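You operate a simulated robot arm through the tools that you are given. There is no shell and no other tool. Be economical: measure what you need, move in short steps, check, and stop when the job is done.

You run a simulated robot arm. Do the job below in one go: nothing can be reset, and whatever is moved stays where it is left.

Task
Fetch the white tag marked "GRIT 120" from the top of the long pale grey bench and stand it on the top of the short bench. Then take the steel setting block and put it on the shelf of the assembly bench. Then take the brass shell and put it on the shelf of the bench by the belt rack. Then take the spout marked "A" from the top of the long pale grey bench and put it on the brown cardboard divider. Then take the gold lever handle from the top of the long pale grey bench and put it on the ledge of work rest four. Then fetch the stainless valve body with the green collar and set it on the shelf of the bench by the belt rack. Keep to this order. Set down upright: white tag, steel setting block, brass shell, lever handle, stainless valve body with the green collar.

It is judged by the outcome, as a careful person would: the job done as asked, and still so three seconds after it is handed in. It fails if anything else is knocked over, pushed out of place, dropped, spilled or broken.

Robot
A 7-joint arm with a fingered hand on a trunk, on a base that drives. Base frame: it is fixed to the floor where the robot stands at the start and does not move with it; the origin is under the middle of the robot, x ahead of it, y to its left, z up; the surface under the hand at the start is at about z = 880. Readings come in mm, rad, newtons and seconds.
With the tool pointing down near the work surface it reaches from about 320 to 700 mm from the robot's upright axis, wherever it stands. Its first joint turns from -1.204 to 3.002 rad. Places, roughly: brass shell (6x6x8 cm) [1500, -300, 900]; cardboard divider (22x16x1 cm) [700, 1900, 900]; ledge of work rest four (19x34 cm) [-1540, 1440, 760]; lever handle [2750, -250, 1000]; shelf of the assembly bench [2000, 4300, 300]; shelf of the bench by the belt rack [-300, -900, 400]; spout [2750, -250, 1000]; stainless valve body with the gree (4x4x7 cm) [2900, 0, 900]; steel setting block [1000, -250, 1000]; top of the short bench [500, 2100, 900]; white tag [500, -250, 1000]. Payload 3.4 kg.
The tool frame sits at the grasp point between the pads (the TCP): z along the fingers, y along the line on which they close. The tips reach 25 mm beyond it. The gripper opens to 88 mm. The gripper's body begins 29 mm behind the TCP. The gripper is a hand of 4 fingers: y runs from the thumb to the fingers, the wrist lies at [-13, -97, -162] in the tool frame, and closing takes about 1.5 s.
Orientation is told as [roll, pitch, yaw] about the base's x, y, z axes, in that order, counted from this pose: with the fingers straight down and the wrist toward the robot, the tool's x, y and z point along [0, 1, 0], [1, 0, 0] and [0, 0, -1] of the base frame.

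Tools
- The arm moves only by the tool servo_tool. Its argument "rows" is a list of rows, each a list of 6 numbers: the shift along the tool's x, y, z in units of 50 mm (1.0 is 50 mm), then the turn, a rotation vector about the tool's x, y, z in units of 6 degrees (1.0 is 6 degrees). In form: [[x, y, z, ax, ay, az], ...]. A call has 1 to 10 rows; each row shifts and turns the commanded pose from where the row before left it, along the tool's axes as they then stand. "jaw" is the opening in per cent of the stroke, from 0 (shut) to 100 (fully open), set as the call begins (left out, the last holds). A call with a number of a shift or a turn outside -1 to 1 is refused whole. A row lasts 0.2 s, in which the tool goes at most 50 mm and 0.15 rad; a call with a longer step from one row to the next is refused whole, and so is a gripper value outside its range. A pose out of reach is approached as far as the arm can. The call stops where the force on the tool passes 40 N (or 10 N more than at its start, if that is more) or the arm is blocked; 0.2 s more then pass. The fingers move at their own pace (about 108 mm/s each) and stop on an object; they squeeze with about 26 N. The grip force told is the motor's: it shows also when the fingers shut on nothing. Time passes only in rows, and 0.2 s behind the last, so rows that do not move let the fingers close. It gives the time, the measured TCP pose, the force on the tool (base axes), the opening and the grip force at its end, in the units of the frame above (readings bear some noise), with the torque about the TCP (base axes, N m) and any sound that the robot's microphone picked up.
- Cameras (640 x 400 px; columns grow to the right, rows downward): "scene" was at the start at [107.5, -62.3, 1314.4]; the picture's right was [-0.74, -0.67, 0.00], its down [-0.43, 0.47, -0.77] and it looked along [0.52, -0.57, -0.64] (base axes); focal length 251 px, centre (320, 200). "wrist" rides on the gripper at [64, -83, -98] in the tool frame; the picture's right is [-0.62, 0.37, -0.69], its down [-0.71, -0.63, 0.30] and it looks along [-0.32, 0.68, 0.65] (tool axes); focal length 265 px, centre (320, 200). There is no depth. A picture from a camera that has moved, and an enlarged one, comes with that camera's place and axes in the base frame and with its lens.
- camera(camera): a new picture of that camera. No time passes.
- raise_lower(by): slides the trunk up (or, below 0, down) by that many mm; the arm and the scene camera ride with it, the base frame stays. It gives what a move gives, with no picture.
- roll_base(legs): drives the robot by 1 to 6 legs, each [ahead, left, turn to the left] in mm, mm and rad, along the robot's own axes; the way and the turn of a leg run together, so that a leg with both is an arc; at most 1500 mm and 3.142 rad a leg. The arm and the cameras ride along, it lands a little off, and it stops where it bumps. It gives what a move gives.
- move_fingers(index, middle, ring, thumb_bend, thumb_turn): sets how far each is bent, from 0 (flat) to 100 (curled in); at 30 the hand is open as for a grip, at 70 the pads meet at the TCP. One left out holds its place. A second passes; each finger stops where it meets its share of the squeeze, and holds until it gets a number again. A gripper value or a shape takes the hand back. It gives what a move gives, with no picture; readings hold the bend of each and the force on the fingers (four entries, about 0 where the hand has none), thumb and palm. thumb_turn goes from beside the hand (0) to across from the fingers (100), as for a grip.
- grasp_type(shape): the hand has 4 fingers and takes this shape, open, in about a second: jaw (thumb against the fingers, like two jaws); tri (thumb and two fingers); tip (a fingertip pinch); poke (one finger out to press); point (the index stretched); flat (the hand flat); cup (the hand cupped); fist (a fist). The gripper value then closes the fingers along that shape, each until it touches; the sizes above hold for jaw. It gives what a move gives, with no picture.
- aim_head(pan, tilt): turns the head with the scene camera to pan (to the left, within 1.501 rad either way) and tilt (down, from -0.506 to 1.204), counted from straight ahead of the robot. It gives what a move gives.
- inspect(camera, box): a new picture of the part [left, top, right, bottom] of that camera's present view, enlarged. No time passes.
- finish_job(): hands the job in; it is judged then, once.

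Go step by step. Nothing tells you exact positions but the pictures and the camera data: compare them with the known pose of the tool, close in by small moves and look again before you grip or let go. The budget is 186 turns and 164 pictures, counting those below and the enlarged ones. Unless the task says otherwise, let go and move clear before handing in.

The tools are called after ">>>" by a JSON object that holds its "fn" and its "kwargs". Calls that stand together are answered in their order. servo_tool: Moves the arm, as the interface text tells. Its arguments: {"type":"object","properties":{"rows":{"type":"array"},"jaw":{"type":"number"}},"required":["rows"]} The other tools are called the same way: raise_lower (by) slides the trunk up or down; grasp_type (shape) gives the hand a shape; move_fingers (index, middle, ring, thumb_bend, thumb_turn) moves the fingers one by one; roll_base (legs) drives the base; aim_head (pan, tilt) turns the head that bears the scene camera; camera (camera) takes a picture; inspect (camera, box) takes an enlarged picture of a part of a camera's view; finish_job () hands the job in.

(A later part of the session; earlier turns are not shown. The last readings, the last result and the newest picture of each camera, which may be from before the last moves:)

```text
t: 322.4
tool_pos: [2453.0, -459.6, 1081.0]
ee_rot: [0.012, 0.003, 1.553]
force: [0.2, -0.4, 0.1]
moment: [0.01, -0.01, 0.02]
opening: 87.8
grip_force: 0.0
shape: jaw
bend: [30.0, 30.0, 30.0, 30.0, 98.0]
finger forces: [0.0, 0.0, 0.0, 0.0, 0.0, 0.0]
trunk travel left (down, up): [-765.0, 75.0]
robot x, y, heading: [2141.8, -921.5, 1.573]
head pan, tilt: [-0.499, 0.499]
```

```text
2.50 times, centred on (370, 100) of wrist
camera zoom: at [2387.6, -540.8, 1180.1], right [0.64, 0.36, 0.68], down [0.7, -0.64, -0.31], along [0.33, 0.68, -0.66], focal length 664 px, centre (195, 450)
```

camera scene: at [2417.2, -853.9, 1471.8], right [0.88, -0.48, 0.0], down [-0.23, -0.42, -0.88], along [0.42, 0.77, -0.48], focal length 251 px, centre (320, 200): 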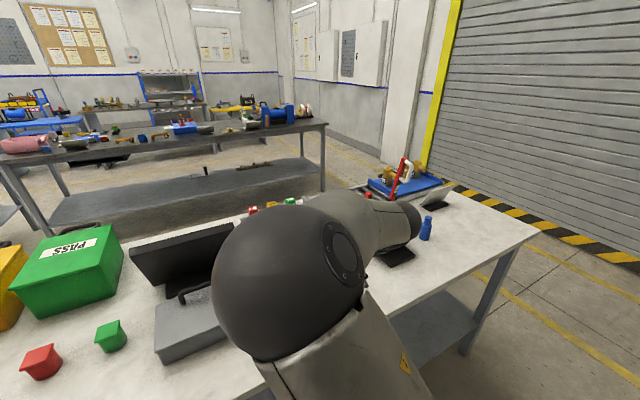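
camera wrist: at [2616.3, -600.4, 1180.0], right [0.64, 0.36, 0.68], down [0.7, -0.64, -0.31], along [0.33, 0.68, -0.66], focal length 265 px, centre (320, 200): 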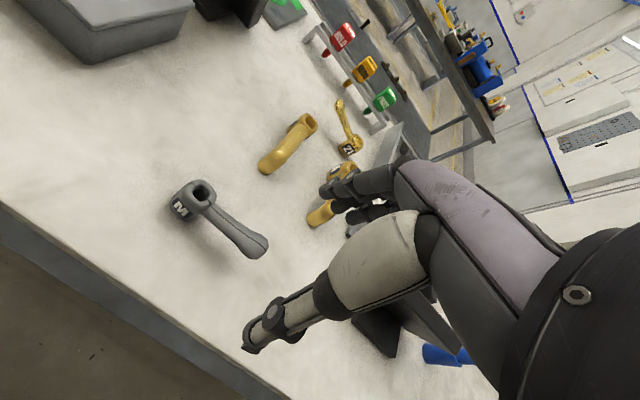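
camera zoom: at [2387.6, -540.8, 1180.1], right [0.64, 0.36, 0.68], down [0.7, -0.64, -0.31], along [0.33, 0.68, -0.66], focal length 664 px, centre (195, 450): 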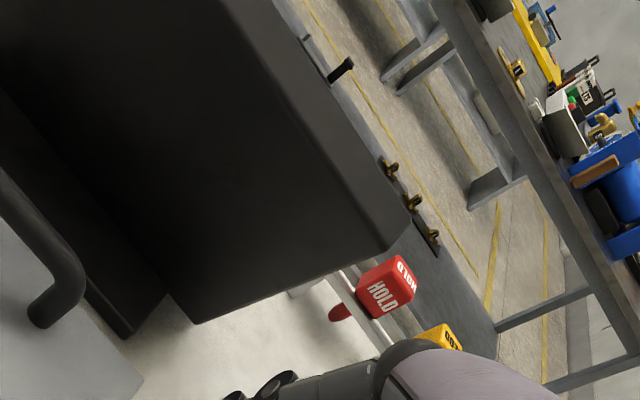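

Too far left; I'll come back right by 130 mm.

>>> {"fn": "roll_base", "kwargs": {"legs": [[-60, -130, 0]]}}

>>> {"fn": "inspect", "kwargs": {"camera": "wrist", "box": [260, 60, 460, 200]}}

```text
t: 323.8
tool_pos: [2581.5, -517.3, 1079.7]
ee_rot: [0.015, 0.002, 1.556]
force: [0.7, 0.2, 0.6]
moment: [-0.02, -0.03, 0.0]
opening: 87.7
grip_force: 0.0
shape: jaw
bend: [30.0, 30.0, 30.0, 30.0, 98.0]
finger forces: [0.0, 0.0, 0.1, 0.0, 0.1, 0.0]
trunk travel left (down, up): [-765.0, 75.0]
robot x, y, heading: [2273.6, -982.2, 1.579]
head pan, tilt: [-0.499, 0.499]
```

```text
2.86 times, centred on (360, 130) of wrist
camera zoom: at [2518.2, -599.6, 1180.0], right [0.64, 0.36, 0.68], down [0.7, -0.64, -0.31], along [0.33, 0.68, -0.66], focal length 758 px, centre (206, 400)
```

zoom: 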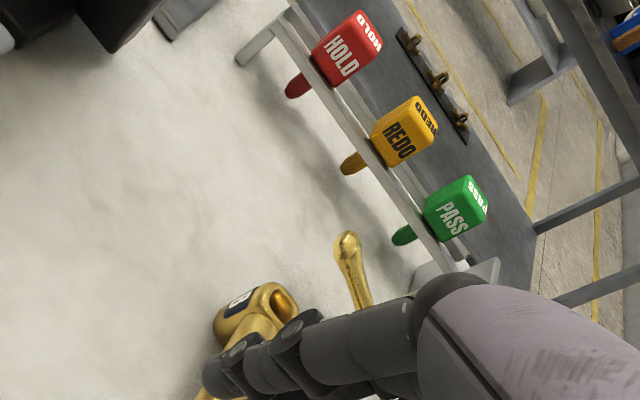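

I'll zoom further on that hub label.

>>> {"fn": "inspect", "kwargs": {"camera": "wrist", "box": [324, 150, 372, 180]}}

```text
13.33 times, centred on (348, 165) of wrist
camera zoom: at [2518.2, -599.6, 1180.0], right [0.64, 0.36, 0.68], down [0.7, -0.64, -0.31], along [0.33, 0.68, -0.66], focal length 3539 px, centre (-53, 667)
```

zoom: 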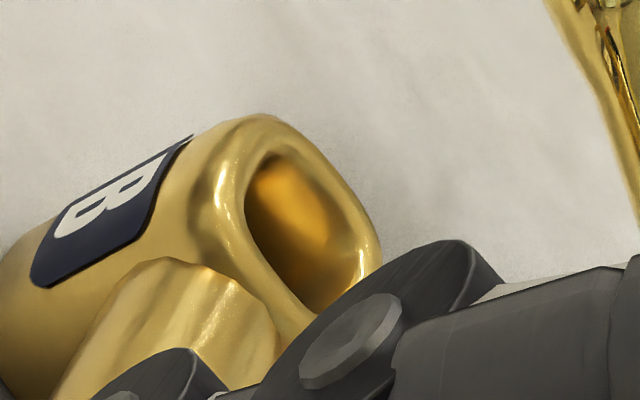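

That spout is "B"; the other should be "A". I'll shift right and confirm.

>>> {"fn": "roll_base", "kwargs": {"legs": [[0, -120, -0.008]]}}

>>> {"fn": "inspect", "kwargs": {"camera": "wrist", "box": [230, 90, 400, 230]}}

```text
t: 325.0
tool_pos: [2706.0, -519.5, 1079.1]
ee_rot: [0.016, 0.003, 1.546]
force: [-0.4, 0.3, -0.5]
moment: [0.03, -0.05, -0.02]
opening: 87.7
grip_force: 0.1
shape: jaw
bend: [30.0, 30.0, 30.0, 30.0, 98.0]
finger forces: [0.0, 0.0, 0.1, 0.0, 0.0, 0.0]
trunk travel left (down, up): [-765.0, 75.0]
robot x, y, heading: [2393.4, -980.3, 1.564]
head pan, tilt: [-0.499, 0.499]
```

```text
2.86 times, centred on (315, 160) of wrist
camera zoom: at [2639.9, -601.5, 1180.0], right [0.64, 0.36, 0.68], down [0.69, -0.65, -0.31], along [0.33, 0.67, -0.66], focal length 758 px, centre (334, 314)
```

zoom: 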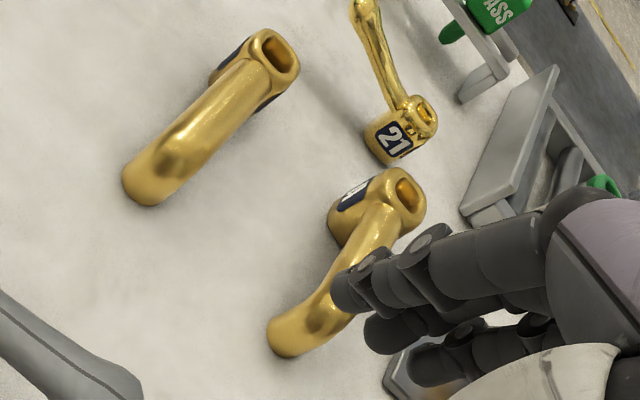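

>>> {"fn": "inspect", "kwargs": {"camera": "wrist", "box": [312, 145, 352, 175]}}

```text
13.33 times, centred on (332, 160) of wrist
camera zoom: at [2639.9, -601.5, 1180.0], right [0.64, 0.36, 0.68], down [0.69, -0.65, -0.31], along [0.33, 0.67, -0.66], focal length 3539 px, centre (160, 733)
```

zoom: 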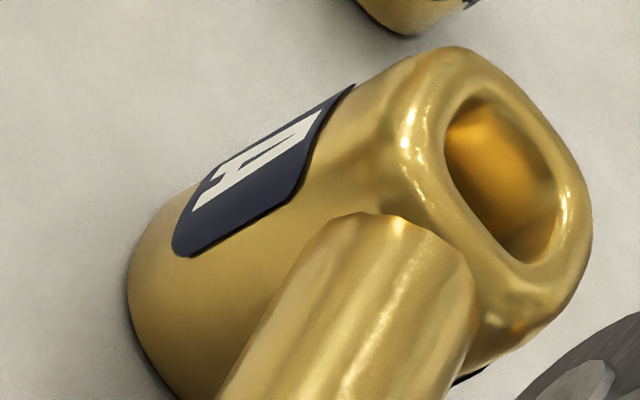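

Confirmed: spout "A" has its hub at about (2772, -238) with the tube pointing to -y. I'll turn the hand a quarter so that it closes along x across the hub, in free air.

>>> {"fn": "servo_tool", "kwargs": {"rows": [[0, 0, 0, 0, 0, 1], [0, 0, 0, 0, 0, 1], [0, 0, 0, 0, 0, 1], [0, 0, 0, 0, 0, 1], [0, 0, 0, 0, 0, 1], [0, 0, 0, 0, 0, 1], [0, 0, 0, 0, 0, 1], [0, 0, 0, 0, 0, 1]]}}

>>> {"fn": "servo_tool", "kwargs": {"rows": [[0, 0, 0, 0, 0, 1], [0, 0, 0, 0, 0, 1], [0, 0, 0, 0, 0, 1], [0, 0, 0, 0, 0, 1], [0, 0, 0, 0, 0, 1], [0, 0, 0, 0, 0, 1], [0, 0, 0, 0, 0, 0.8], [0, 0, 0, 0, 0, 0]]}}

>>> {"fn": "camera", "kwargs": {"camera": "wrist"}}

```text
t: 326.8
tool_pos: [2719.2, -523.2, 1074.5]
ee_rot: [0.039, 0.026, 0.709]
force: [0.1, 0.1, -0.4]
moment: [0.01, 0.0, 0.0]
opening: 87.6
grip_force: 0.0
shape: jaw
bend: [30.0, 30.0, 30.0, 30.0, 98.0]
finger forces: [0.0, 0.0, 0.0, 0.0, 0.1, 0.1]
out of reach, approached as far as the arm can: row 8
trunk travel left (down, up): [-765.0, 75.0]
robot x, y, heading: [2394.2, -983.3, 1.568]
head pan, tilt: [-0.499, 0.499]
```

```text
t: 328.6
tool_pos: [2855.2, -603.8, 1012.4]
ee_rot: [0.0, 0.018, 0.088]
force: [-0.2, -1.2, -0.2]
moment: [0.03, -0.03, 0.01]
opening: 87.5
grip_force: 0.1
shape: jaw
bend: [30.0, 30.0, 30.0, 30.0, 98.0]
finger forces: [0.0, 0.1, 0.0, 0.0, 0.0, 0.0]
out of reach, approached as far as the arm can: row 1, 2, 3, 4, 5, 6, 7
trunk travel left (down, up): [-765.0, 75.0]
robot x, y, heading: [2390.2, -983.0, 1.564]
head pan, tilt: [-0.499, 0.499]
```

```text
70 pictures are left
camera wrist: at [2768.1, -547.2, 1111.9], right [0.43, -0.58, 0.69], down [-0.57, -0.77, -0.29], along [0.7, -0.27, -0.66], focal length 265 px, centre (320, 200)
```

wrist: 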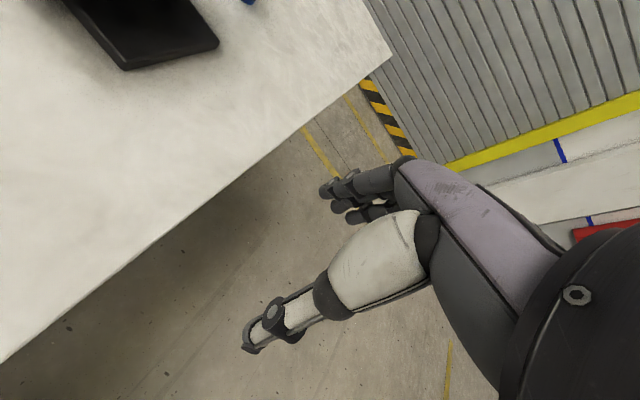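

The arm drifted since that full turn is out of reach here; about -40° relative to the robot should do for gripping the round hub. I'll back off a little and set up that hand orientation in free space.

>>> {"fn": "roll_base", "kwargs": {"legs": [[-80, -250, 0.006]]}}

>>> {"fn": "servo_tool", "kwargs": {"rows": [[0, 0, -0.2, 0, 0, -0.95], [0, 0, -0.2, 0, 0, -0.95], [0, 0, -0.2, 0, 0, -0.95], [0, 0, -0.2, 0, 0, -0.95], [0, 0, -0.2, 0, 0, -0.95], [0, 0, -0.2, 0, 0, -0.95], [0, 0, -0.1, 0, 0, -0.95], [0, 0, -0.1, 0, 0, -0.9], [0, 0, 0, 0, 0, 0]]}}

>>> {"fn": "servo_tool", "kwargs": {"rows": [[0.79, -0.04, 0, 0, 0, 0], [0.79, -0.04, 0, 0, 0, 0], [0.79, -0.04, 0, 0, 0, 0], [0.79, -0.04, 0, 0, 0, 0], [0.79, -0.04, 0, 0, 0, 0], [0.79, -0.04, 0, 0, 0, 0], [0.79, -0.04, 0, 0, 0, 0], [0.79, -0.04, 0, 0, 0, 0], [0.79, -0.04, 0, 0, 0, 0], [0.79, -0.04, 0, 0, 0, 0]]}}

>>> {"fn": "camera", "kwargs": {"camera": "wrist"}}

```text
t: 330.4
tool_pos: [3100.7, -683.7, 1012.7]
ee_rot: [-0.002, 0.019, 0.09]
force: [0.5, 0.1, -0.7]
moment: [0.02, 0.02, -0.04]
opening: 87.7
grip_force: 0.0
shape: jaw
bend: [30.0, 30.0, 30.0, 30.0, 98.0]
finger forces: [0.1, 0.0, 0.0, 0.1, 0.0, 0.1]
trunk travel left (down, up): [-765.0, 75.0]
robot x, y, heading: [2643.7, -1066.8, 1.57]
head pan, tilt: [-0.499, 0.499]
```

```text
t: 332.4
tool_pos: [3104.4, -681.4, 1083.7]
ee_rot: [0.009, 0.012, 0.885]
force: [-0.7, -0.2, 0.0]
moment: [-0.02, 0.01, -0.01]
opening: 87.7
grip_force: 0.1
shape: jaw
bend: [30.0, 30.0, 30.0, 30.0, 98.0]
finger forces: [0.0, 0.0, 0.0, 0.1, 0.0, 0.0]
trunk travel left (down, up): [-765.0, 75.0]
robot x, y, heading: [2640.6, -1065.2, 1.574]
head pan, tilt: [-0.499, 0.499]
```

```text
t: 334.6
tool_pos: [2927.8, -496.4, 1036.6]
ee_rot: [0.037, 0.027, 0.872]
force: [0.2, -0.4, -0.1]
moment: [-0.01, -0.01, 0.02]
opening: 87.5
grip_force: 0.1
shape: jaw
bend: [30.0, 30.0, 30.0, 30.0, 98.0]
finger forces: [0.0, 0.0, 0.0, 0.0, 0.0, 0.0]
out of reach, approached as far as the arm can: row 6, 7, 8, 9, 10
trunk travel left (down, up): [-765.0, 75.0]
robot x, y, heading: [2641.5, -1066.6, 1.573]
head pan, tilt: [-0.499, 0.499]
```

```text
69 pictures are left
camera wrist: at [2830.0, -518.7, 1140.0], right [0.74, -0.12, 0.66], down [0.13, -0.94, -0.31], along [0.66, 0.32, -0.68], focal length 265 px, centre (320, 200)
```

wrist: 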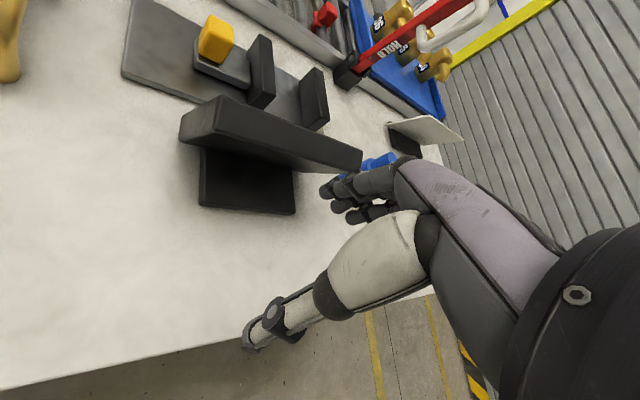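

The orientation works with the tool farther right of the robot. I'll shift the base left into the spout's lane and test the reach straight ahead.

>>> {"fn": "roll_base", "kwargs": {"legs": [[0, 150, 0]]}}

>>> {"fn": "servo_tool", "kwargs": {"rows": [[0.15, 0.2, -0.3, 0, 0, 0], [0.3, 0.36, -0.3, 0, 0, 0], [0.3, 0.36, -0.2, 0, 0, 0], [0.3, 0.36, 0, 0, 0, 0], [0, 0, 0, 0, 0, 0]]}}

>>> {"fn": "camera", "kwargs": {"camera": "wrist"}}

```text
t: 336.0
tool_pos: [2779.5, -497.0, 1036.3]
ee_rot: [0.029, 0.024, 0.871]
force: [0.2, 0.3, -0.3]
moment: [0.0, -0.04, 0.03]
opening: 87.8
grip_force: 0.0
shape: jaw
bend: [30.0, 30.0, 30.0, 30.0, 98.0]
finger forces: [0.1, 0.1, 0.1, 0.0, 0.0, 0.0]
trunk travel left (down, up): [-765.0, 75.0]
robot x, y, heading: [2490.6, -1065.3, 1.573]
head pan, tilt: [-0.499, 0.499]
```

```text
t: 337.2
tool_pos: [2803.4, -431.6, 1071.3]
ee_rot: [0.03, 0.026, 0.878]
force: [0.1, -0.4, 0.0]
moment: [-0.01, 0.0, 0.0]
opening: 87.8
grip_force: 0.0
shape: jaw
bend: [30.0, 30.0, 30.0, 30.0, 98.0]
finger forces: [0.0, 0.0, 0.1, 0.0, 0.0, 0.0]
out of reach, approached as far as the arm can: row 2, 3, 4
trunk travel left (down, up): [-765.0, 75.0]
robot x, y, heading: [2491.0, -1068.9, 1.569]
head pan, tilt: [-0.499, 0.499]
```

```text
68 pictures are left
camera wrist: at [2704.9, -456.0, 1174.7], right [0.74, -0.11, 0.66], down [0.13, -0.94, -0.31], along [0.66, 0.32, -0.68], focal length 265 px, centre (320, 200)
```

wrist: 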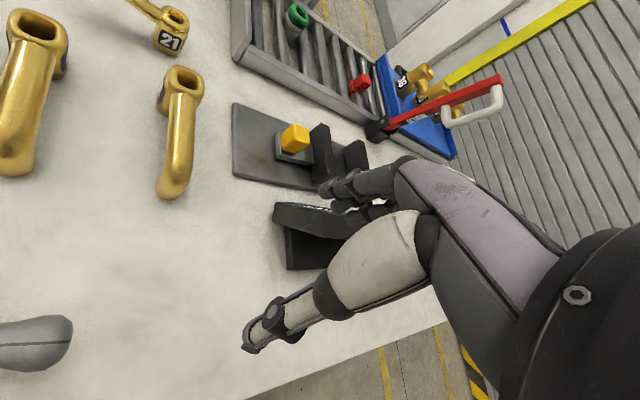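

The reach works at this hand angle; spout A's hub is at (2767, -236). I'll creep the base forward, watching for any bump.

>>> {"fn": "roll_base", "kwargs": {"legs": [[150, 42, 0]]}}

>>> {"fn": "roll_base", "kwargs": {"legs": [[34, 0, 0]]}}

>>> {"fn": "camera", "kwargs": {"camera": "wrist"}}

```text
t: 338.6
tool_pos: [2762.3, -280.7, 1071.3]
ee_rot: [0.033, 0.026, 0.875]
force: [0.2, -1.1, -0.4]
moment: [-0.01, 0.01, 0.0]
opening: 87.2
grip_force: 0.1
shape: jaw
bend: [30.0, 30.0, 30.0, 30.0, 98.0]
finger forces: [0.1, 0.1, 0.0, 0.1, 0.0, 0.1]
trunk travel left (down, up): [-765.0, 75.0]
robot x, y, heading: [2449.8, -911.7, 1.57]
head pan, tilt: [-0.499, 0.499]
```

```text
t: 339.5
tool_pos: [2762.7, -249.0, 1073.1]
ee_rot: [0.031, 0.025, 0.877]
force: [-0.3, 1.0, 0.0]
moment: [-0.01, 0.0, -0.01]
opening: 87.6
grip_force: 0.0
shape: jaw
bend: [30.0, 30.0, 30.0, 30.0, 98.0]
finger forces: [0.0, 0.1, 0.0, 0.0, 0.1, 0.0]
trunk travel left (down, up): [-765.0, 75.0]
robot x, y, heading: [2452.4, -879.4, 1.571]
head pan, tilt: [-0.499, 0.499]
```

```text
67 pictures are left
camera wrist: at [2663.7, -271.3, 1174.8], right [0.74, -0.11, 0.66], down [0.13, -0.94, -0.31], along [0.66, 0.32, -0.68], focal length 265 px, centre (320, 200)
```

wrist: 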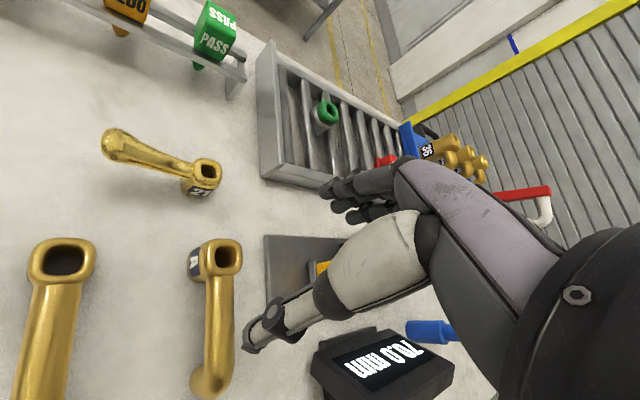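

No bump, and the hub lies well between the jaws. I'll lower by the trunk in two steps.

>>> {"fn": "servo_tool", "kwargs": {"rows": [[0, 0.08, 0, 0, 0, 0], [0, 0, 0, 0, 0, 0]]}}

>>> {"fn": "raise_lower", "kwargs": {"by": -105}}

>>> {"fn": "camera", "kwargs": {"camera": "wrist"}}

```text
t: 340.1
tool_pos: [2763.9, -244.1, 1071.3]
ee_rot: [0.031, 0.026, 0.877]
force: [0.0, 0.8, 0.5]
moment: [-0.02, 0.05, 0.0]
opening: 87.6
grip_force: 0.0
shape: jaw
bend: [30.0, 30.0, 30.0, 30.0, 98.0]
finger forces: [0.0, 0.0, 0.0, 0.1, 0.1, 0.0]
trunk travel left (down, up): [-765.0, 75.0]
robot x, y, heading: [2450.5, -877.9, 1.571]
head pan, tilt: [-0.499, 0.499]
```

```text
t: 341.4
tool_pos: [2764.7, -245.5, 968.5]
ee_rot: [0.032, 0.025, 0.875]
force: [0.2, -0.6, -1.3]
moment: [0.01, 0.01, 0.01]
opening: 87.9
grip_force: 0.1
shape: jaw
bend: [30.0, 30.0, 30.0, 30.0, 98.0]
finger forces: [0.0, 0.1, 0.0, 0.1, 0.0, 0.0]
trunk travel left (down, up): [-660.0, 180.0]
robot x, y, heading: [2452.2, -882.1, 1.57]
head pan, tilt: [-0.499, 0.499]
```

```text
66 pictures are left
camera wrist: at [2665.9, -268.4, 1069.9], right [0.74, -0.11, 0.66], down [0.13, -0.94, -0.31], along [0.66, 0.32, -0.68], focal length 265 px, centre (320, 200)
```

wrist: 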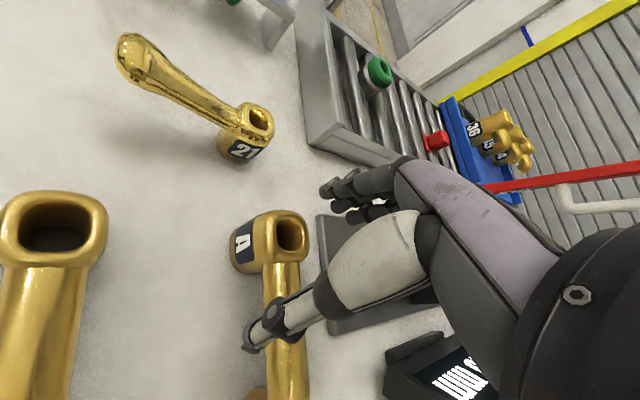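

The thumb will pass to the left of the tube. I'll lower the rest and close.

>>> {"fn": "raise_lower", "kwargs": {"by": -52}}

>>> {"fn": "servo_tool", "kwargs": {"rows": [[0, 0, 0, 0, 0, 0], [0, 0, 0, 0, 0, 0], [0, 0, 0, 0, 0, 0], [0, 0, 0, 0, 0, 0], [0, 0, 0, 0, 0, 0], [0, 0, 0, 0, 0, 0], [0, 0, 0, 0, 0, 0]], "jaw": 0}}

>>> {"fn": "camera", "kwargs": {"camera": "wrist"}}

```text
t: 342.4
tool_pos: [2764.6, -246.8, 915.9]
ee_rot: [0.034, 0.025, 0.876]
force: [1.3, 2.4, 3.7]
moment: [0.1, -0.04, 0.02]
opening: 87.9
grip_force: 0.0
shape: jaw
bend: [29.0, 30.0, 30.0, 30.0, 98.0]
finger forces: [4.0, 0.1, 0.0, 0.0, 0.0, 0.1]
trunk travel left (down, up): [-608.0, 232.0]
robot x, y, heading: [2452.0, -881.8, 1.567]
head pan, tilt: [-0.499, 0.499]
```

```text
t: 344.0
tool_pos: [2764.0, -245.5, 915.4]
ee_rot: [0.032, 0.024, 0.875]
force: [-0.4, 3.6, 7.0]
moment: [-0.23, 0.14, -0.1]
opening: 38.8
grip_force: 25.5
shape: jaw
bend: [35.0, 43.0, 36.0, 75.0, 100.0]
finger forces: [25.8, 5.7, 0.0, 0.1, 26.6, 0.0]
trunk travel left (down, up): [-608.0, 232.0]
robot x, y, heading: [2451.9, -881.2, 1.57]
head pan, tilt: [-0.499, 0.499]
```

```text
65 pictures are left
camera wrist: at [2665.5, -268.4, 1018.2], right [0.74, -0.11, 0.66], down [0.13, -0.94, -0.31], along [0.66, 0.32, -0.68], focal length 265 px, centre (320, 200)
```

wrist: 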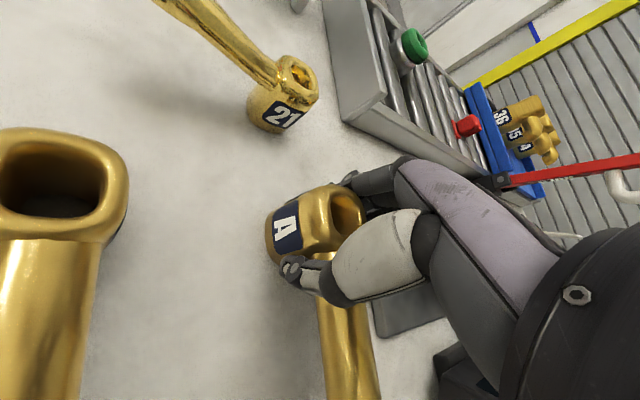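

The hub is gripped. I'll test-lift.

>>> {"fn": "raise_lower", "kwargs": {"by": 40}}

>>> {"fn": "camera", "kwargs": {"camera": "wrist"}}

```text
t: 344.8
tool_pos: [2764.8, -245.0, 952.9]
ee_rot: [0.031, 0.03, 0.877]
force: [-0.3, -0.4, -4.0]
moment: [0.13, 0.03, 0.02]
opening: 36.8
grip_force: 25.8
shape: jaw
bend: [38.0, 43.0, 36.0, 74.0, 100.0]
finger forces: [17.5, 5.3, 0.0, 0.0, 23.1, 0.0]
trunk travel left (down, up): [-648.0, 192.0]
robot x, y, heading: [2449.4, -878.6, 1.573]
head pan, tilt: [-0.499, 0.499]
```

```text
64 pictures are left
camera wrist: at [2666.6, -267.4, 1056.7], right [0.74, -0.11, 0.66], down [0.13, -0.94, -0.31], along [0.66, 0.32, -0.68], focal length 265 px, centre (320, 200)
```

wrist: 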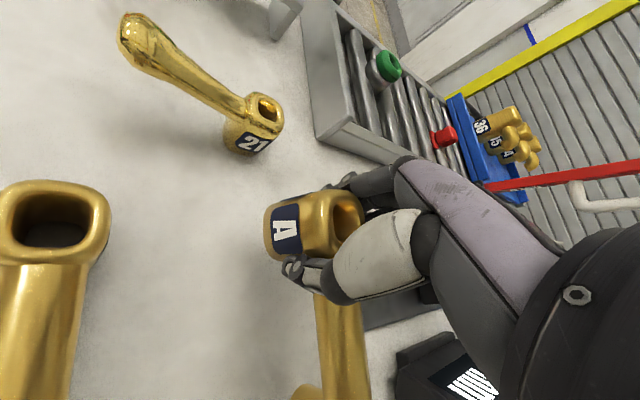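

Held firmly. I'll raise it, back away, and drive round to the short bench with the divider.

>>> {"fn": "raise_lower", "kwargs": {"by": 120}}

>>> {"fn": "roll_base", "kwargs": {"legs": [[-420, 0, 0], [0, -1500, 0], [0, -480, 0], [1500, 0, 0], [500, 0, 0]]}}

>>> {"fn": "camera", "kwargs": {"camera": "wrist"}}

```text
t: 346.3
tool_pos: [2764.9, -244.3, 1075.2]
ee_rot: [0.031, 0.027, 0.876]
force: [0.1, -0.4, -4.8]
moment: [0.14, 0.04, 0.0]
opening: 36.7
grip_force: 25.7
shape: jaw
bend: [38.0, 43.0, 36.0, 74.0, 100.0]
finger forces: [17.3, 5.2, 0.1, 0.0, 23.0, 0.0]
trunk travel left (down, up): [-768.0, 72.0]
robot x, y, heading: [2448.9, -876.3, 1.569]
head pan, tilt: [-0.499, 0.499]
```

```text
t: 368.0
tool_pos: [4823.6, 1305.7, 1074.7]
ee_rot: [0.033, 0.025, 0.841]
force: [-0.3, 0.1, -4.7]
moment: [0.14, 0.05, 0.02]
opening: 36.6
grip_force: 26.3
shape: jaw
bend: [38.0, 43.0, 36.0, 74.0, 100.0]
finger forces: [16.8, 5.1, 0.1, 0.1, 22.7, 0.0]
trunk travel left (down, up): [-768.0, 72.0]
robot x, y, heading: [4485.7, 683.7, 1.534]
head pan, tilt: [-0.499, 0.499]
```

```text
63 pictures are left
camera wrist: at [4724.4, 1286.1, 1177.1], right [0.74, -0.14, 0.66], down [0.1, -0.95, -0.31], along [0.67, 0.29, -0.68], focal length 265 px, centre (320, 200)
```

wrist: 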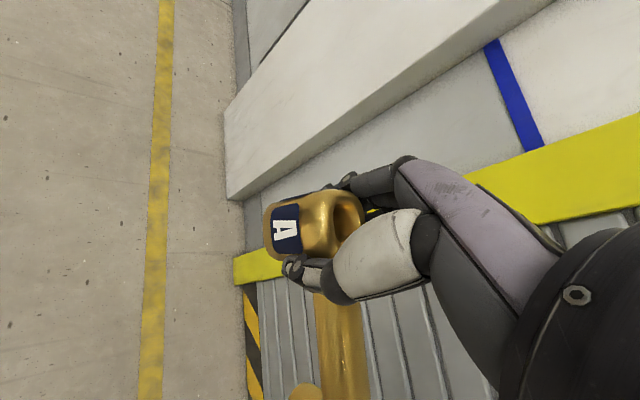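

Still held. I'll straighten the heading and slide along the aisle to the short bench.

>>> {"fn": "roll_base", "kwargs": {"legs": [[0, 0, 0.037], [0, 1500, 0], [0, 1500, 0], [0, 1080, 0]]}}

>>> {"fn": "roll_base", "kwargs": {"legs": [[400, 0, 0]]}}

>>> {"fn": "aim_head", "kwargs": {"pan": -0.1, "tilt": 0.6}}

>>> {"fn": "camera", "kwargs": {"camera": "scene"}}

>>> {"fn": "camera", "kwargs": {"camera": "wrist"}}

```text
t: 387.8
tool_pos: [752.3, 1308.0, 1073.8]
ee_rot: [0.031, 0.026, 0.87]
force: [0.1, 0.1, -4.4]
moment: [0.11, 0.04, -0.03]
opening: 36.7
grip_force: 25.8
shape: jaw
bend: [38.0, 43.0, 36.0, 74.0, 100.0]
finger forces: [16.7, 5.1, 0.0, 0.1, 22.7, 0.0]
trunk travel left (down, up): [-768.0, 72.0]
robot x, y, heading: [437.8, 675.8, 1.563]
head pan, tilt: [-0.499, 0.499]
```

```text
t: 390.3
tool_pos: [755.5, 1702.2, 1074.2]
ee_rot: [0.033, 0.028, 0.87]
force: [-0.5, 0.7, -4.6]
moment: [0.14, 0.04, 0.02]
opening: 36.6
grip_force: 26.2
shape: jaw
bend: [38.0, 43.0, 36.0, 74.0, 100.0]
finger forces: [16.7, 5.2, 0.0, 0.0, 22.6, 0.0]
trunk travel left (down, up): [-768.0, 72.0]
robot x, y, heading: [435.9, 1069.3, 1.561]
head pan, tilt: [-0.499, 0.499]
```

```text
t: 391.2
tool_pos: [756.0, 1702.2, 1073.9]
ee_rot: [0.03, 0.026, 0.87]
force: [-0.3, -0.9, -5.0]
moment: [0.11, 0.0, -0.01]
opening: 36.8
grip_force: 26.4
shape: jaw
bend: [38.0, 43.0, 36.0, 74.0, 100.0]
finger forces: [16.7, 5.1, 0.0, 0.0, 22.7, 0.0]
trunk travel left (down, up): [-768.0, 72.0]
robot x, y, heading: [438.9, 1068.4, 1.565]
head pan, tilt: [-0.099, 0.6]
```

```text
62 pictures are left
camera scene: at [448.9, 1209.2, 1465.6], right [0.99, -0.11, 0.0], down [-0.06, -0.56, -0.82], along [0.09, 0.82, -0.57], focal length 251 px, centre (320, 200)
```

scene: 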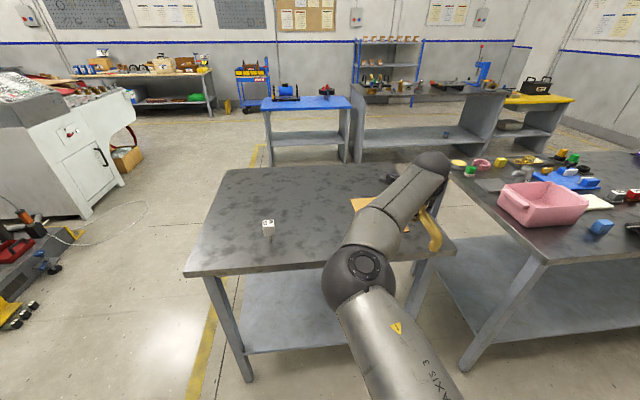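

```text
61 pictures are left
camera wrist: at [657.2, 1680.0, 1177.1], right [0.74, -0.12, 0.66], down [0.13, -0.94, -0.31], along [0.66, 0.31, -0.68], focal length 265 px, centre (320, 200)
```

wrist: 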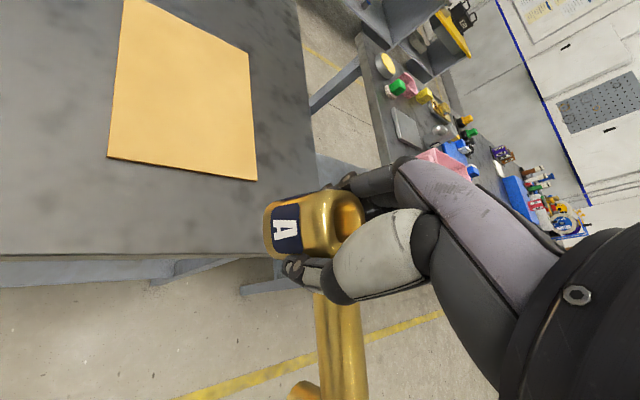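

The divider spans x 666–830, y 1829–2047. I'll drive forward so that the spout is wholly over it, and check.

>>> {"fn": "roll_base", "kwargs": {"legs": [[272, 5, 0.006]]}}

>>> {"fn": "raise_lower", "kwargs": {"by": -100}}

>>> {"fn": "camera", "kwargs": {"camera": "wrist"}}

```text
t: 393.1
tool_pos: [746.3, 1977.2, 1074.0]
ee_rot: [0.031, 0.027, 0.878]
force: [0.1, 0.8, -4.4]
moment: [0.12, 0.05, -0.02]
opening: 36.6
grip_force: 26.0
shape: jaw
bend: [38.0, 43.0, 36.0, 74.0, 100.0]
finger forces: [16.6, 5.1, 0.0, 0.0, 22.6, 0.0]
trunk travel left (down, up): [-768.0, 72.0]
robot x, y, heading: [432.8, 1341.7, 1.572]
head pan, tilt: [-0.099, 0.6]
```

```text
t: 394.4
tool_pos: [745.4, 1976.9, 974.4]
ee_rot: [0.033, 0.026, 0.879]
force: [0.0, -0.3, -6.3]
moment: [0.16, 0.04, 0.0]
opening: 36.5
grip_force: 25.6
shape: jaw
bend: [38.0, 43.0, 36.0, 74.0, 100.0]
finger forces: [16.6, 5.1, 0.0, 0.0, 22.4, 0.1]
trunk travel left (down, up): [-668.0, 172.0]
robot x, y, heading: [438.9, 1341.2, 1.575]
head pan, tilt: [-0.099, 0.6]
```

```text
60 pictures are left
camera wrist: at [647.3, 1953.6, 1077.2], right [0.74, -0.11, 0.66], down [0.13, -0.94, -0.31], along [0.66, 0.32, -0.68], focal length 265 px, centre (320, 200)
```

wrist: 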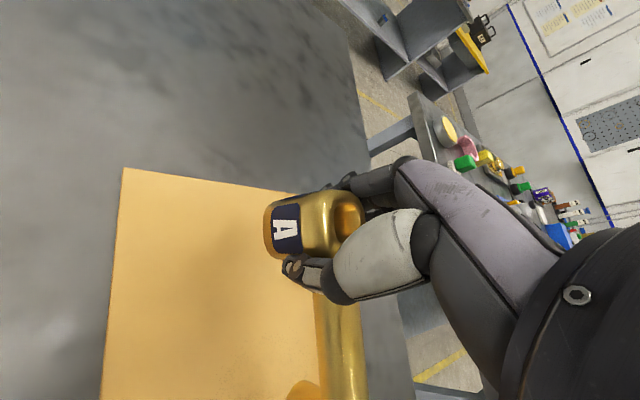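

The spout is well over the divider. I'll lower gently to contact.

>>> {"fn": "raise_lower", "kwargs": {"by": -40}}

>>> {"fn": "raise_lower", "kwargs": {"by": -8}}

```text
t: 395.2
tool_pos: [746.0, 1976.9, 935.1]
ee_rot: [0.03, 0.028, 0.879]
force: [-0.4, 1.9, -1.1]
moment: [-0.21, -0.01, -0.02]
opening: 36.5
grip_force: 26.4
shape: jaw
bend: [38.0, 43.0, 36.0, 74.0, 100.0]
finger forces: [19.6, 6.4, 0.1, 0.1, 25.6, 0.1]
trunk travel left (down, up): [-628.0, 212.0]
robot x, y, heading: [434.9, 1341.4, 1.576]
head pan, tilt: [-0.099, 0.6]
```

```text
t: 395.8
tool_pos: [745.4, 1976.1, 927.1]
ee_rot: [0.032, 0.024, 0.88]
force: [-0.9, 1.6, 2.6]
moment: [-0.63, -0.04, -0.03]
opening: 36.3
grip_force: 26.3
shape: jaw
bend: [38.0, 43.0, 36.0, 74.0, 100.0]
finger forces: [23.3, 8.7, 0.0, 0.0, 29.9, 0.0]
trunk travel left (down, up): [-620.0, 220.0]
robot x, y, heading: [431.8, 1342.9, 1.575]
head pan, tilt: [-0.099, 0.6]
```

The tube end touches first. I'll lower a few mm more so that the hub comes down too.

>>> {"fn": "raise_lower", "kwargs": {"by": -6}}

>>> {"fn": "inspect", "kwargs": {"camera": "wrist", "box": [200, 130, 440, 400]}}

```text
t: 396.4
tool_pos: [744.3, 1975.5, 922.6]
ee_rot: [0.031, 0.025, 0.88]
force: [-0.6, 3.2, 6.6]
moment: [-0.82, 0.02, -0.03]
opening: 36.3
grip_force: 26.1
shape: jaw
bend: [37.0, 43.0, 36.0, 74.0, 100.0]
finger forces: [25.9, 10.2, 0.0, 0.0, 31.2, 0.1]
trunk travel left (down, up): [-614.0, 226.0]
robot x, y, heading: [434.1, 1341.9, 1.572]
head pan, tilt: [-0.099, 0.6]
```

```text
1.48 times, centred on (320, 265) of wrist
camera zoom: at [646.2, 1953.0, 1024.3], right [0.74, -0.11, 0.66], down [0.14, -0.94, -0.31], along [0.66, 0.32, -0.68], focal length 393 px, centre (320, 104)
```

zoom: 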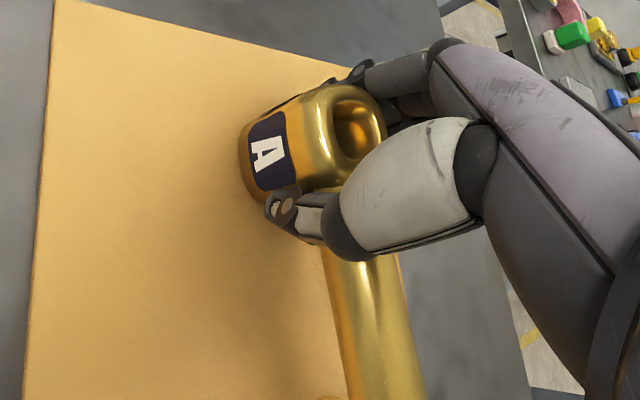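

Nearly flat. I'll lower 3 mm more and release.

>>> {"fn": "raise_lower", "kwargs": {"by": -3}}

>>> {"fn": "servo_tool", "kwargs": {"rows": [[0, 0, 0, 0, 0, 0], [0, 0, 0, 0, 0, 0], [0, 0, 0, 0, 0, 0], [0, 0, 0, 0, 0, 0], [0, 0, 0, 0, 0, 0], [0, 0, 0, 0, 0, 0]], "jaw": 100}}

>>> {"fn": "raise_lower", "kwargs": {"by": 120}}

>>> {"fn": "camera", "kwargs": {"camera": "wrist"}}

```text
t: 396.9
tool_pos: [744.9, 1975.3, 922.1]
ee_rot: [0.031, 0.021, 0.878]
force: [0.6, 5.5, 16.2]
moment: [-0.81, 0.07, -0.03]
opening: 36.3
grip_force: 25.9
shape: jaw
bend: [36.0, 43.0, 36.0, 74.0, 100.0]
finger forces: [29.5, 9.7, 0.0, 0.0, 29.4, 0.0]
trunk travel left (down, up): [-611.0, 229.0]
robot x, y, heading: [433.3, 1340.3, 1.571]
head pan, tilt: [-0.099, 0.6]
```

```text
t: 398.3
tool_pos: [745.6, 1976.0, 918.0]
ee_rot: [0.032, 0.028, 0.878]
force: [-0.3, 0.3, 0.3]
moment: [0.01, -0.02, -0.02]
opening: 87.7
grip_force: 0.0
shape: jaw
bend: [30.0, 30.0, 30.0, 30.0, 98.0]
finger forces: [0.0, 0.1, 0.0, 0.0, 0.1, 0.1]
trunk travel left (down, up): [-611.0, 229.0]
robot x, y, heading: [432.1, 1343.3, 1.571]
head pan, tilt: [-0.099, 0.6]
```

```text
t: 399.8
tool_pos: [744.9, 1975.2, 1039.2]
ee_rot: [0.031, 0.026, 0.88]
force: [0.0, 0.0, 0.8]
moment: [0.01, -0.02, 0.01]
opening: 87.6
grip_force: 0.1
shape: jaw
bend: [30.0, 30.0, 30.0, 30.0, 98.0]
finger forces: [0.0, 0.0, 0.0, 0.0, 0.0, 0.1]
trunk travel left (down, up): [-731.0, 109.0]
robot x, y, heading: [432.9, 1342.2, 1.575]
head pan, tilt: [-0.099, 0.6]
```

```text
58 pictures are left
camera wrist: at [647.0, 1953.2, 1140.5], right [0.74, -0.11, 0.66], down [0.13, -0.94, -0.31], along [0.66, 0.32, -0.68], focal length 265 px, centre (320, 200)
```

wrist: 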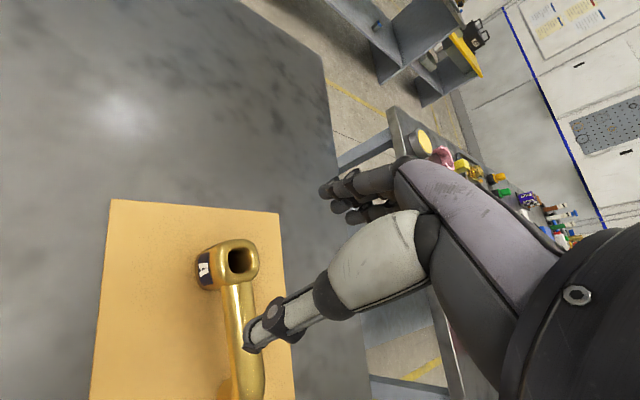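

The spout lies on the divider. Now for the gold lever "21", I'll go to the north side of the long bench, keeping the same hand angle, which suits its hub.

>>> {"fn": "roll_base", "kwargs": {"legs": [[-412, 0, 0], [0, 0, -3.14], [0, 1500, 0], [0, 1100, 0]]}}

>>> {"fn": "camera", "kwargs": {"camera": "wrist"}}

```text
t: 421.8
tool_pos: [2732.7, 366.1, 1037.3]
ee_rot: [0.03, 0.027, -2.238]
force: [0.5, -0.2, -0.1]
moment: [-0.01, 0.02, 0.0]
opening: 87.7
grip_force: 0.0
shape: jaw
bend: [30.0, 30.0, 30.0, 30.0, 98.0]
finger forces: [0.0, 0.1, 0.0, 0.0, 0.0, 0.0]
trunk travel left (down, up): [-731.0, 109.0]
robot x, y, heading: [3029.3, 1008.8, -1.543]
head pan, tilt: [-0.099, 0.6]
```

```text
57 pictures are left
camera wrist: at [2832.0, 391.7, 1140.6], right [-0.74, 0.09, 0.66], down [-0.16, 0.94, -0.31], along [-0.65, -0.33, -0.68], focal length 265 px, centre (320, 200)
```

wrist: 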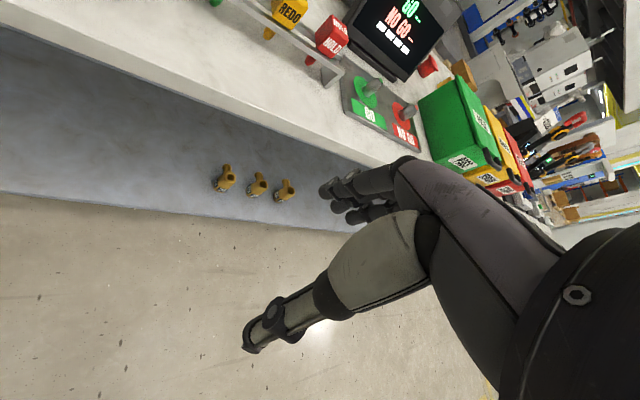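

Rack tags are near this edge, but the hand will pass above them. I'll correct the heading, drive partway in and look.

>>> {"fn": "roll_base", "kwargs": {"legs": [[0, 0, -0.028], [400, 35, 0]]}}

>>> {"fn": "raise_lower", "kwargs": {"by": 40}}

>>> {"fn": "camera", "kwargs": {"camera": "wrist"}}

```text
t: 424.7
tool_pos: [2746.3, -23.8, 1037.5]
ee_rot: [0.031, 0.025, -2.272]
force: [-0.7, 0.9, 0.0]
moment: [0.0, 0.03, -0.02]
opening: 87.6
grip_force: 0.0
shape: jaw
bend: [30.0, 30.0, 30.0, 30.0, 98.0]
finger forces: [0.0, 0.1, 0.1, 0.0, 0.1, 0.1]
trunk travel left (down, up): [-731.0, 109.0]
robot x, y, heading: [3063.2, 606.6, -1.576]
head pan, tilt: [-0.099, 0.6]
```

```text
t: 425.5
tool_pos: [2746.9, -24.0, 1079.2]
ee_rot: [0.031, 0.027, -2.27]
force: [1.0, -0.1, 0.2]
moment: [0.01, 0.02, 0.0]
opening: 87.6
grip_force: 0.1
shape: jaw
bend: [30.0, 30.0, 30.0, 30.0, 98.0]
finger forces: [0.0, 0.0, 0.0, 0.0, 0.0, 0.0]
trunk travel left (down, up): [-771.0, 69.0]
robot x, y, heading: [3063.2, 610.6, -1.573]
head pan, tilt: [-0.099, 0.6]
```

```text
56 pictures are left
camera wrist: at [2845.5, -1.8, 1180.6], right [-0.74, 0.12, 0.66], down [-0.13, 0.94, -0.31], along [-0.66, -0.31, -0.68], focal length 265 px, centre (320, 200)
```

wrist: 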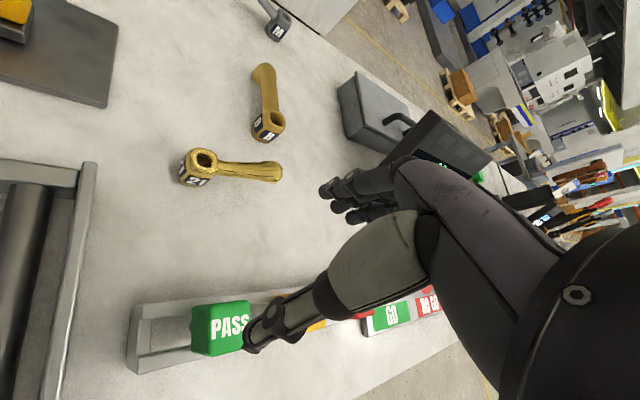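

I'll enlarge the lever to fix its hub and handle direction.

>>> {"fn": "inspect", "kwargs": {"camera": "wrist", "box": [150, 110, 310, 210]}}

```text
4.00 times, centred on (230, 160) of wrist
camera zoom: at [2845.5, -1.8, 1180.6], right [-0.74, 0.12, 0.66], down [-0.13, 0.94, -0.31], along [-0.66, -0.31, -0.68], focal length 1062 px, centre (680, 360)
```

zoom: 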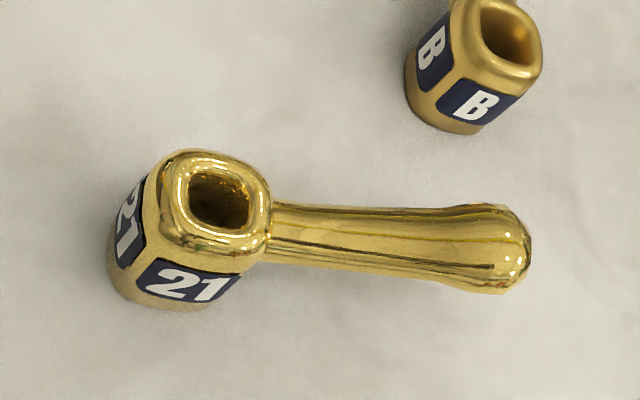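

The hub is at (2757, -143) with the handle running to -x, so a straight grip (closing along y) is best. I'll turn the hand back and shift base and arm accordingly.

>>> {"fn": "servo_tool", "kwargs": {"rows": [[0, 0, 0, 0, 0, -0.9], [0, 0, 0, 0, 0, -0.9], [0, 0, 0, 0, 0, -0.9], [0, 0, 0, 0, 0, -0.9], [0, 0, 0, 0, 0, -0.9], [0, 0, 0, 0, 0, -0.9], [0, 0, 0, 0, 0, -0.9], [0, 0, 0, 0, 0, 0]]}}

>>> {"fn": "roll_base", "kwargs": {"legs": [[0, -96, 0]]}}

>>> {"fn": "servo_tool", "kwargs": {"rows": [[0.5, 0, 0, 0, 0, 0], [0.6, 0, 0, 0, 0, 0], [0.6, 0, 0, 0, 0, 0], [0.5, 0, 0, 0, 0, 0], [0, 0, 0, 0, 0, 0]]}}

>>> {"fn": "camera", "kwargs": {"camera": "wrist"}}

```text
t: 427.3
tool_pos: [2747.3, -23.9, 1077.3]
ee_rot: [0.042, 0.003, -1.608]
force: [0.3, 0.1, 0.2]
moment: [0.0, 0.02, -0.01]
opening: 87.3
grip_force: 0.0
shape: jaw
bend: [30.0, 30.0, 30.0, 30.0, 98.0]
finger forces: [0.0, 0.1, 0.0, 0.0, 0.0, 0.0]
trunk travel left (down, up): [-771.0, 69.0]
robot x, y, heading: [3063.1, 607.4, -1.576]
head pan, tilt: [-0.099, 0.6]
```

```text
t: 428.4
tool_pos: [2651.1, -23.7, 1078.3]
ee_rot: [0.042, 0.001, -1.612]
force: [-0.1, 0.2, 0.1]
moment: [-0.01, -0.02, 0.01]
opening: 87.4
grip_force: 0.1
shape: jaw
bend: [30.0, 30.0, 30.0, 30.0, 98.0]
finger forces: [0.1, 0.0, 0.0, 0.0, 0.0, 0.0]
trunk travel left (down, up): [-771.0, 69.0]
robot x, y, heading: [2966.2, 611.1, -1.581]
head pan, tilt: [-0.099, 0.6]
```

```text
t: 429.6
tool_pos: [2758.5, -28.2, 1080.8]
ee_rot: [0.041, 0.001, -1.613]
force: [-0.5, 0.3, -0.1]
moment: [0.01, -0.01, 0.0]
opening: 87.7
grip_force: 0.0
shape: jaw
bend: [30.0, 30.0, 30.0, 30.0, 98.0]
finger forces: [0.1, 0.1, 0.0, 0.1, 0.0, 0.1]
trunk travel left (down, up): [-771.0, 69.0]
robot x, y, heading: [2963.9, 611.9, -1.572]
head pan, tilt: [-0.099, 0.6]
```

```text
54 pictures are left
camera wrist: at [2823.7, 52.5, 1182.5], right [-0.66, -0.34, 0.67], down [-0.67, 0.66, -0.33], along [-0.33, -0.67, -0.67], focal length 265 px, centre (320, 200)
```

wrist: 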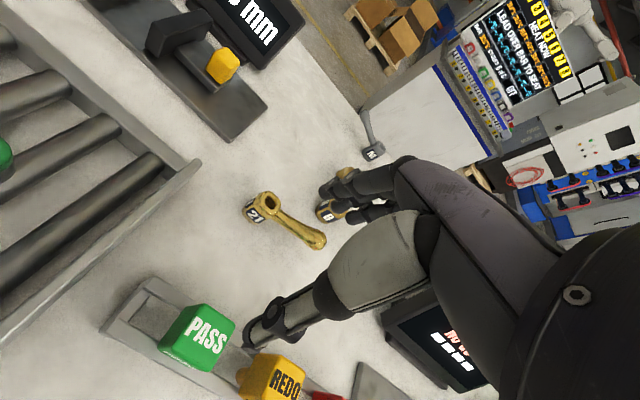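

Hub confirmed at (2757, -141). I'll drive the base forward 112 mm, level the hand and look again.

>>> {"fn": "roll_base", "kwargs": {"legs": [[112, 0, 0]]}}

>>> {"fn": "servo_tool", "kwargs": {"rows": [[0, 0, 0, 0, -0.4, -0.2], [0, 0, 0, 0, 0, 0]]}}

>>> {"fn": "raise_lower", "kwargs": {"by": -90}}

>>> {"fn": "camera", "kwargs": {"camera": "wrist"}}

```text
t: 430.9
tool_pos: [2758.5, -139.3, 1080.6]
ee_rot: [0.042, 0.001, -1.615]
force: [-0.7, 0.6, -0.8]
moment: [0.0, 0.02, 0.0]
opening: 87.5
grip_force: 0.1
shape: jaw
bend: [30.0, 30.0, 30.0, 30.0, 98.0]
finger forces: [0.0, 0.0, 0.1, 0.1, 0.0, 0.0]
trunk travel left (down, up): [-771.0, 69.0]
robot x, y, heading: [2969.5, 495.1, -1.573]
head pan, tilt: [-0.099, 0.6]
```

```text
t: 431.4
tool_pos: [2757.4, -139.5, 1081.2]
ee_rot: [0.003, 0.0, -1.595]
force: [0.5, 0.5, 0.0]
moment: [0.02, 0.01, -0.02]
opening: 87.6
grip_force: 0.0
shape: jaw
bend: [30.0, 30.0, 30.0, 30.0, 98.0]
finger forces: [0.1, 0.0, 0.1, 0.0, 0.0, 0.0]
trunk travel left (down, up): [-771.0, 69.0]
robot x, y, heading: [2965.4, 492.5, -1.575]
head pan, tilt: [-0.099, 0.6]
```

```text
t: 432.7
tool_pos: [2757.1, -138.9, 992.1]
ee_rot: [0.004, -0.001, -1.596]
force: [-0.3, -0.5, 0.1]
moment: [0.0, 0.0, 0.01]
opening: 87.8
grip_force: 0.0
shape: jaw
bend: [30.0, 30.0, 30.0, 30.0, 98.0]
finger forces: [0.1, 0.0, 0.1, 0.0, 0.0, 0.0]
trunk travel left (down, up): [-681.0, 159.0]
robot x, y, heading: [2966.3, 496.0, -1.575]
head pan, tilt: [-0.099, 0.6]
```

```text
53 pictures are left
camera wrist: at [2823.4, -57.6, 1090.7], right [-0.63, -0.35, 0.69], down [-0.7, 0.65, -0.31], along [-0.34, -0.68, -0.65], focal length 265 px, centre (320, 200)
```

wrist: 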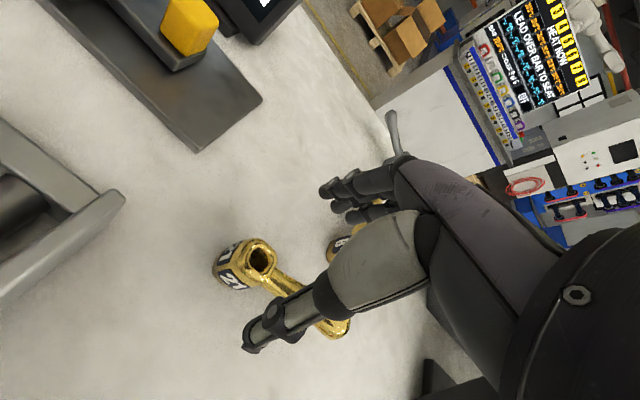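

The hub is centred to within 6 mm. I'll adjust, lower to grasp height and close.

>>> {"fn": "servo_tool", "kwargs": {"rows": [[0.06, 0.12, 0, 0, 0, 0], [0, 0, 0, 0, 0, 0]]}}

>>> {"fn": "raise_lower", "kwargs": {"by": -77}}

>>> {"fn": "servo_tool", "kwargs": {"rows": [[0, 0, 0, 0, 0, 0], [0, 0, 0, 0, 0, 0], [0, 0, 0, 0, 0, 0], [0, 0, 0, 0, 0, 0], [0, 0, 0, 0, 0, 0], [0, 0, 0, 0, 0, 0], [0, 0, 0, 0, 0, 0]], "jaw": 0}}

>>> {"fn": "camera", "kwargs": {"camera": "wrist"}}

```text
t: 433.3
tool_pos: [2761.8, -146.0, 991.7]
ee_rot: [0.001, 0.0, -1.593]
force: [0.6, 0.6, -1.3]
moment: [0.06, -0.01, -0.01]
opening: 87.5
grip_force: 0.0
shape: jaw
bend: [30.0, 30.0, 30.0, 30.0, 98.0]
finger forces: [0.0, 0.1, 0.0, 0.1, 0.1, 0.0]
trunk travel left (down, up): [-681.0, 159.0]
robot x, y, heading: [2965.1, 496.2, -1.58]
head pan, tilt: [-0.099, 0.6]
```

```text
t: 434.4
tool_pos: [2760.9, -144.3, 916.6]
ee_rot: [0.0, 0.001, -1.593]
force: [0.5, 0.0, 0.3]
moment: [-0.01, 0.02, -0.01]
opening: 87.6
grip_force: 0.1
shape: jaw
bend: [30.0, 30.0, 30.0, 30.0, 98.0]
finger forces: [0.1, 0.1, 0.0, 0.0, 0.0, 0.1]
trunk travel left (down, up): [-604.0, 236.0]
robot x, y, heading: [2968.6, 494.4, -1.577]
head pan, tilt: [-0.099, 0.6]
```

```text
t: 436.0
tool_pos: [2761.6, -145.9, 914.2]
ee_rot: [0.0, 0.002, -1.594]
force: [-0.1, 0.2, 0.2]
moment: [-0.01, -0.01, 0.0]
opening: 24.7
grip_force: 26.1
shape: jaw
bend: [73.0, 55.0, 62.0, 74.0, 100.0]
finger forces: [13.1, 7.1, 3.4, 0.1, 22.8, 0.0]
trunk travel left (down, up): [-604.0, 236.0]
robot x, y, heading: [2965.9, 496.7, -1.576]
head pan, tilt: [-0.099, 0.6]
```

```text
52 pictures are left
camera wrist: at [2827.7, -64.1, 1013.3], right [-0.63, -0.36, 0.69], down [-0.7, 0.65, -0.3], along [-0.34, -0.68, -0.65], focal length 265 px, centre (320, 200)
```

wrist: 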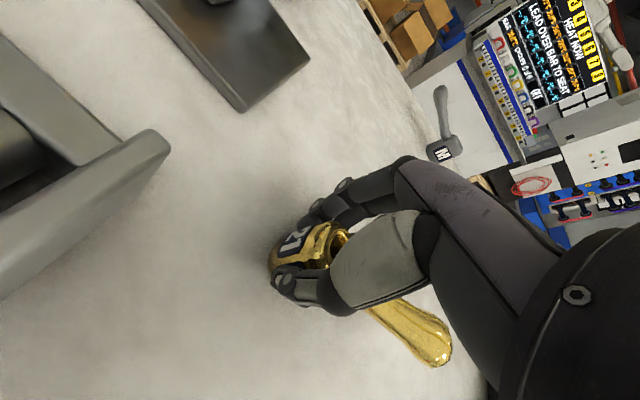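

A good three-finger grip. I'll lift and check.

>>> {"fn": "raise_lower", "kwargs": {"by": 150}}

>>> {"fn": "camera", "kwargs": {"camera": "wrist"}}

```text
t: 437.8
tool_pos: [2761.6, -145.9, 1064.4]
ee_rot: [-0.002, 0.003, -1.595]
force: [-0.3, 1.0, -2.2]
moment: [-0.01, -0.02, 0.01]
opening: 24.9
grip_force: 25.7
shape: jaw
bend: [73.0, 56.0, 63.0, 74.0, 100.0]
finger forces: [13.3, 6.9, 3.5, 0.1, 23.0, 0.0]
trunk travel left (down, up): [-754.0, 86.0]
robot x, y, heading: [2967.2, 496.4, -1.578]
head pan, tilt: [-0.099, 0.6]
```

```text
51 pictures are left
camera wrist: at [2827.5, -64.5, 1163.0], right [-0.63, -0.36, 0.69], down [-0.7, 0.65, -0.3], along [-0.34, -0.68, -0.66], focal length 265 px, centre (320, 200)
```

wrist: 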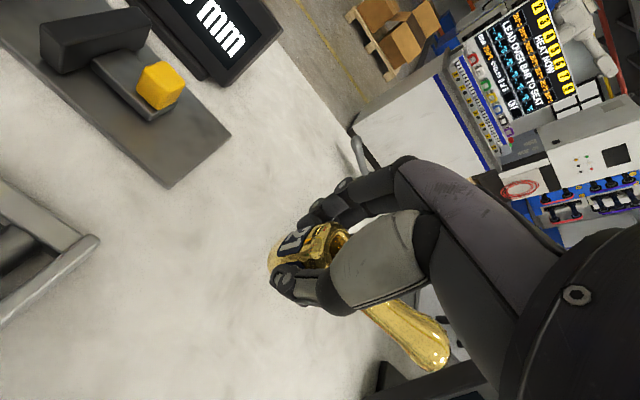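

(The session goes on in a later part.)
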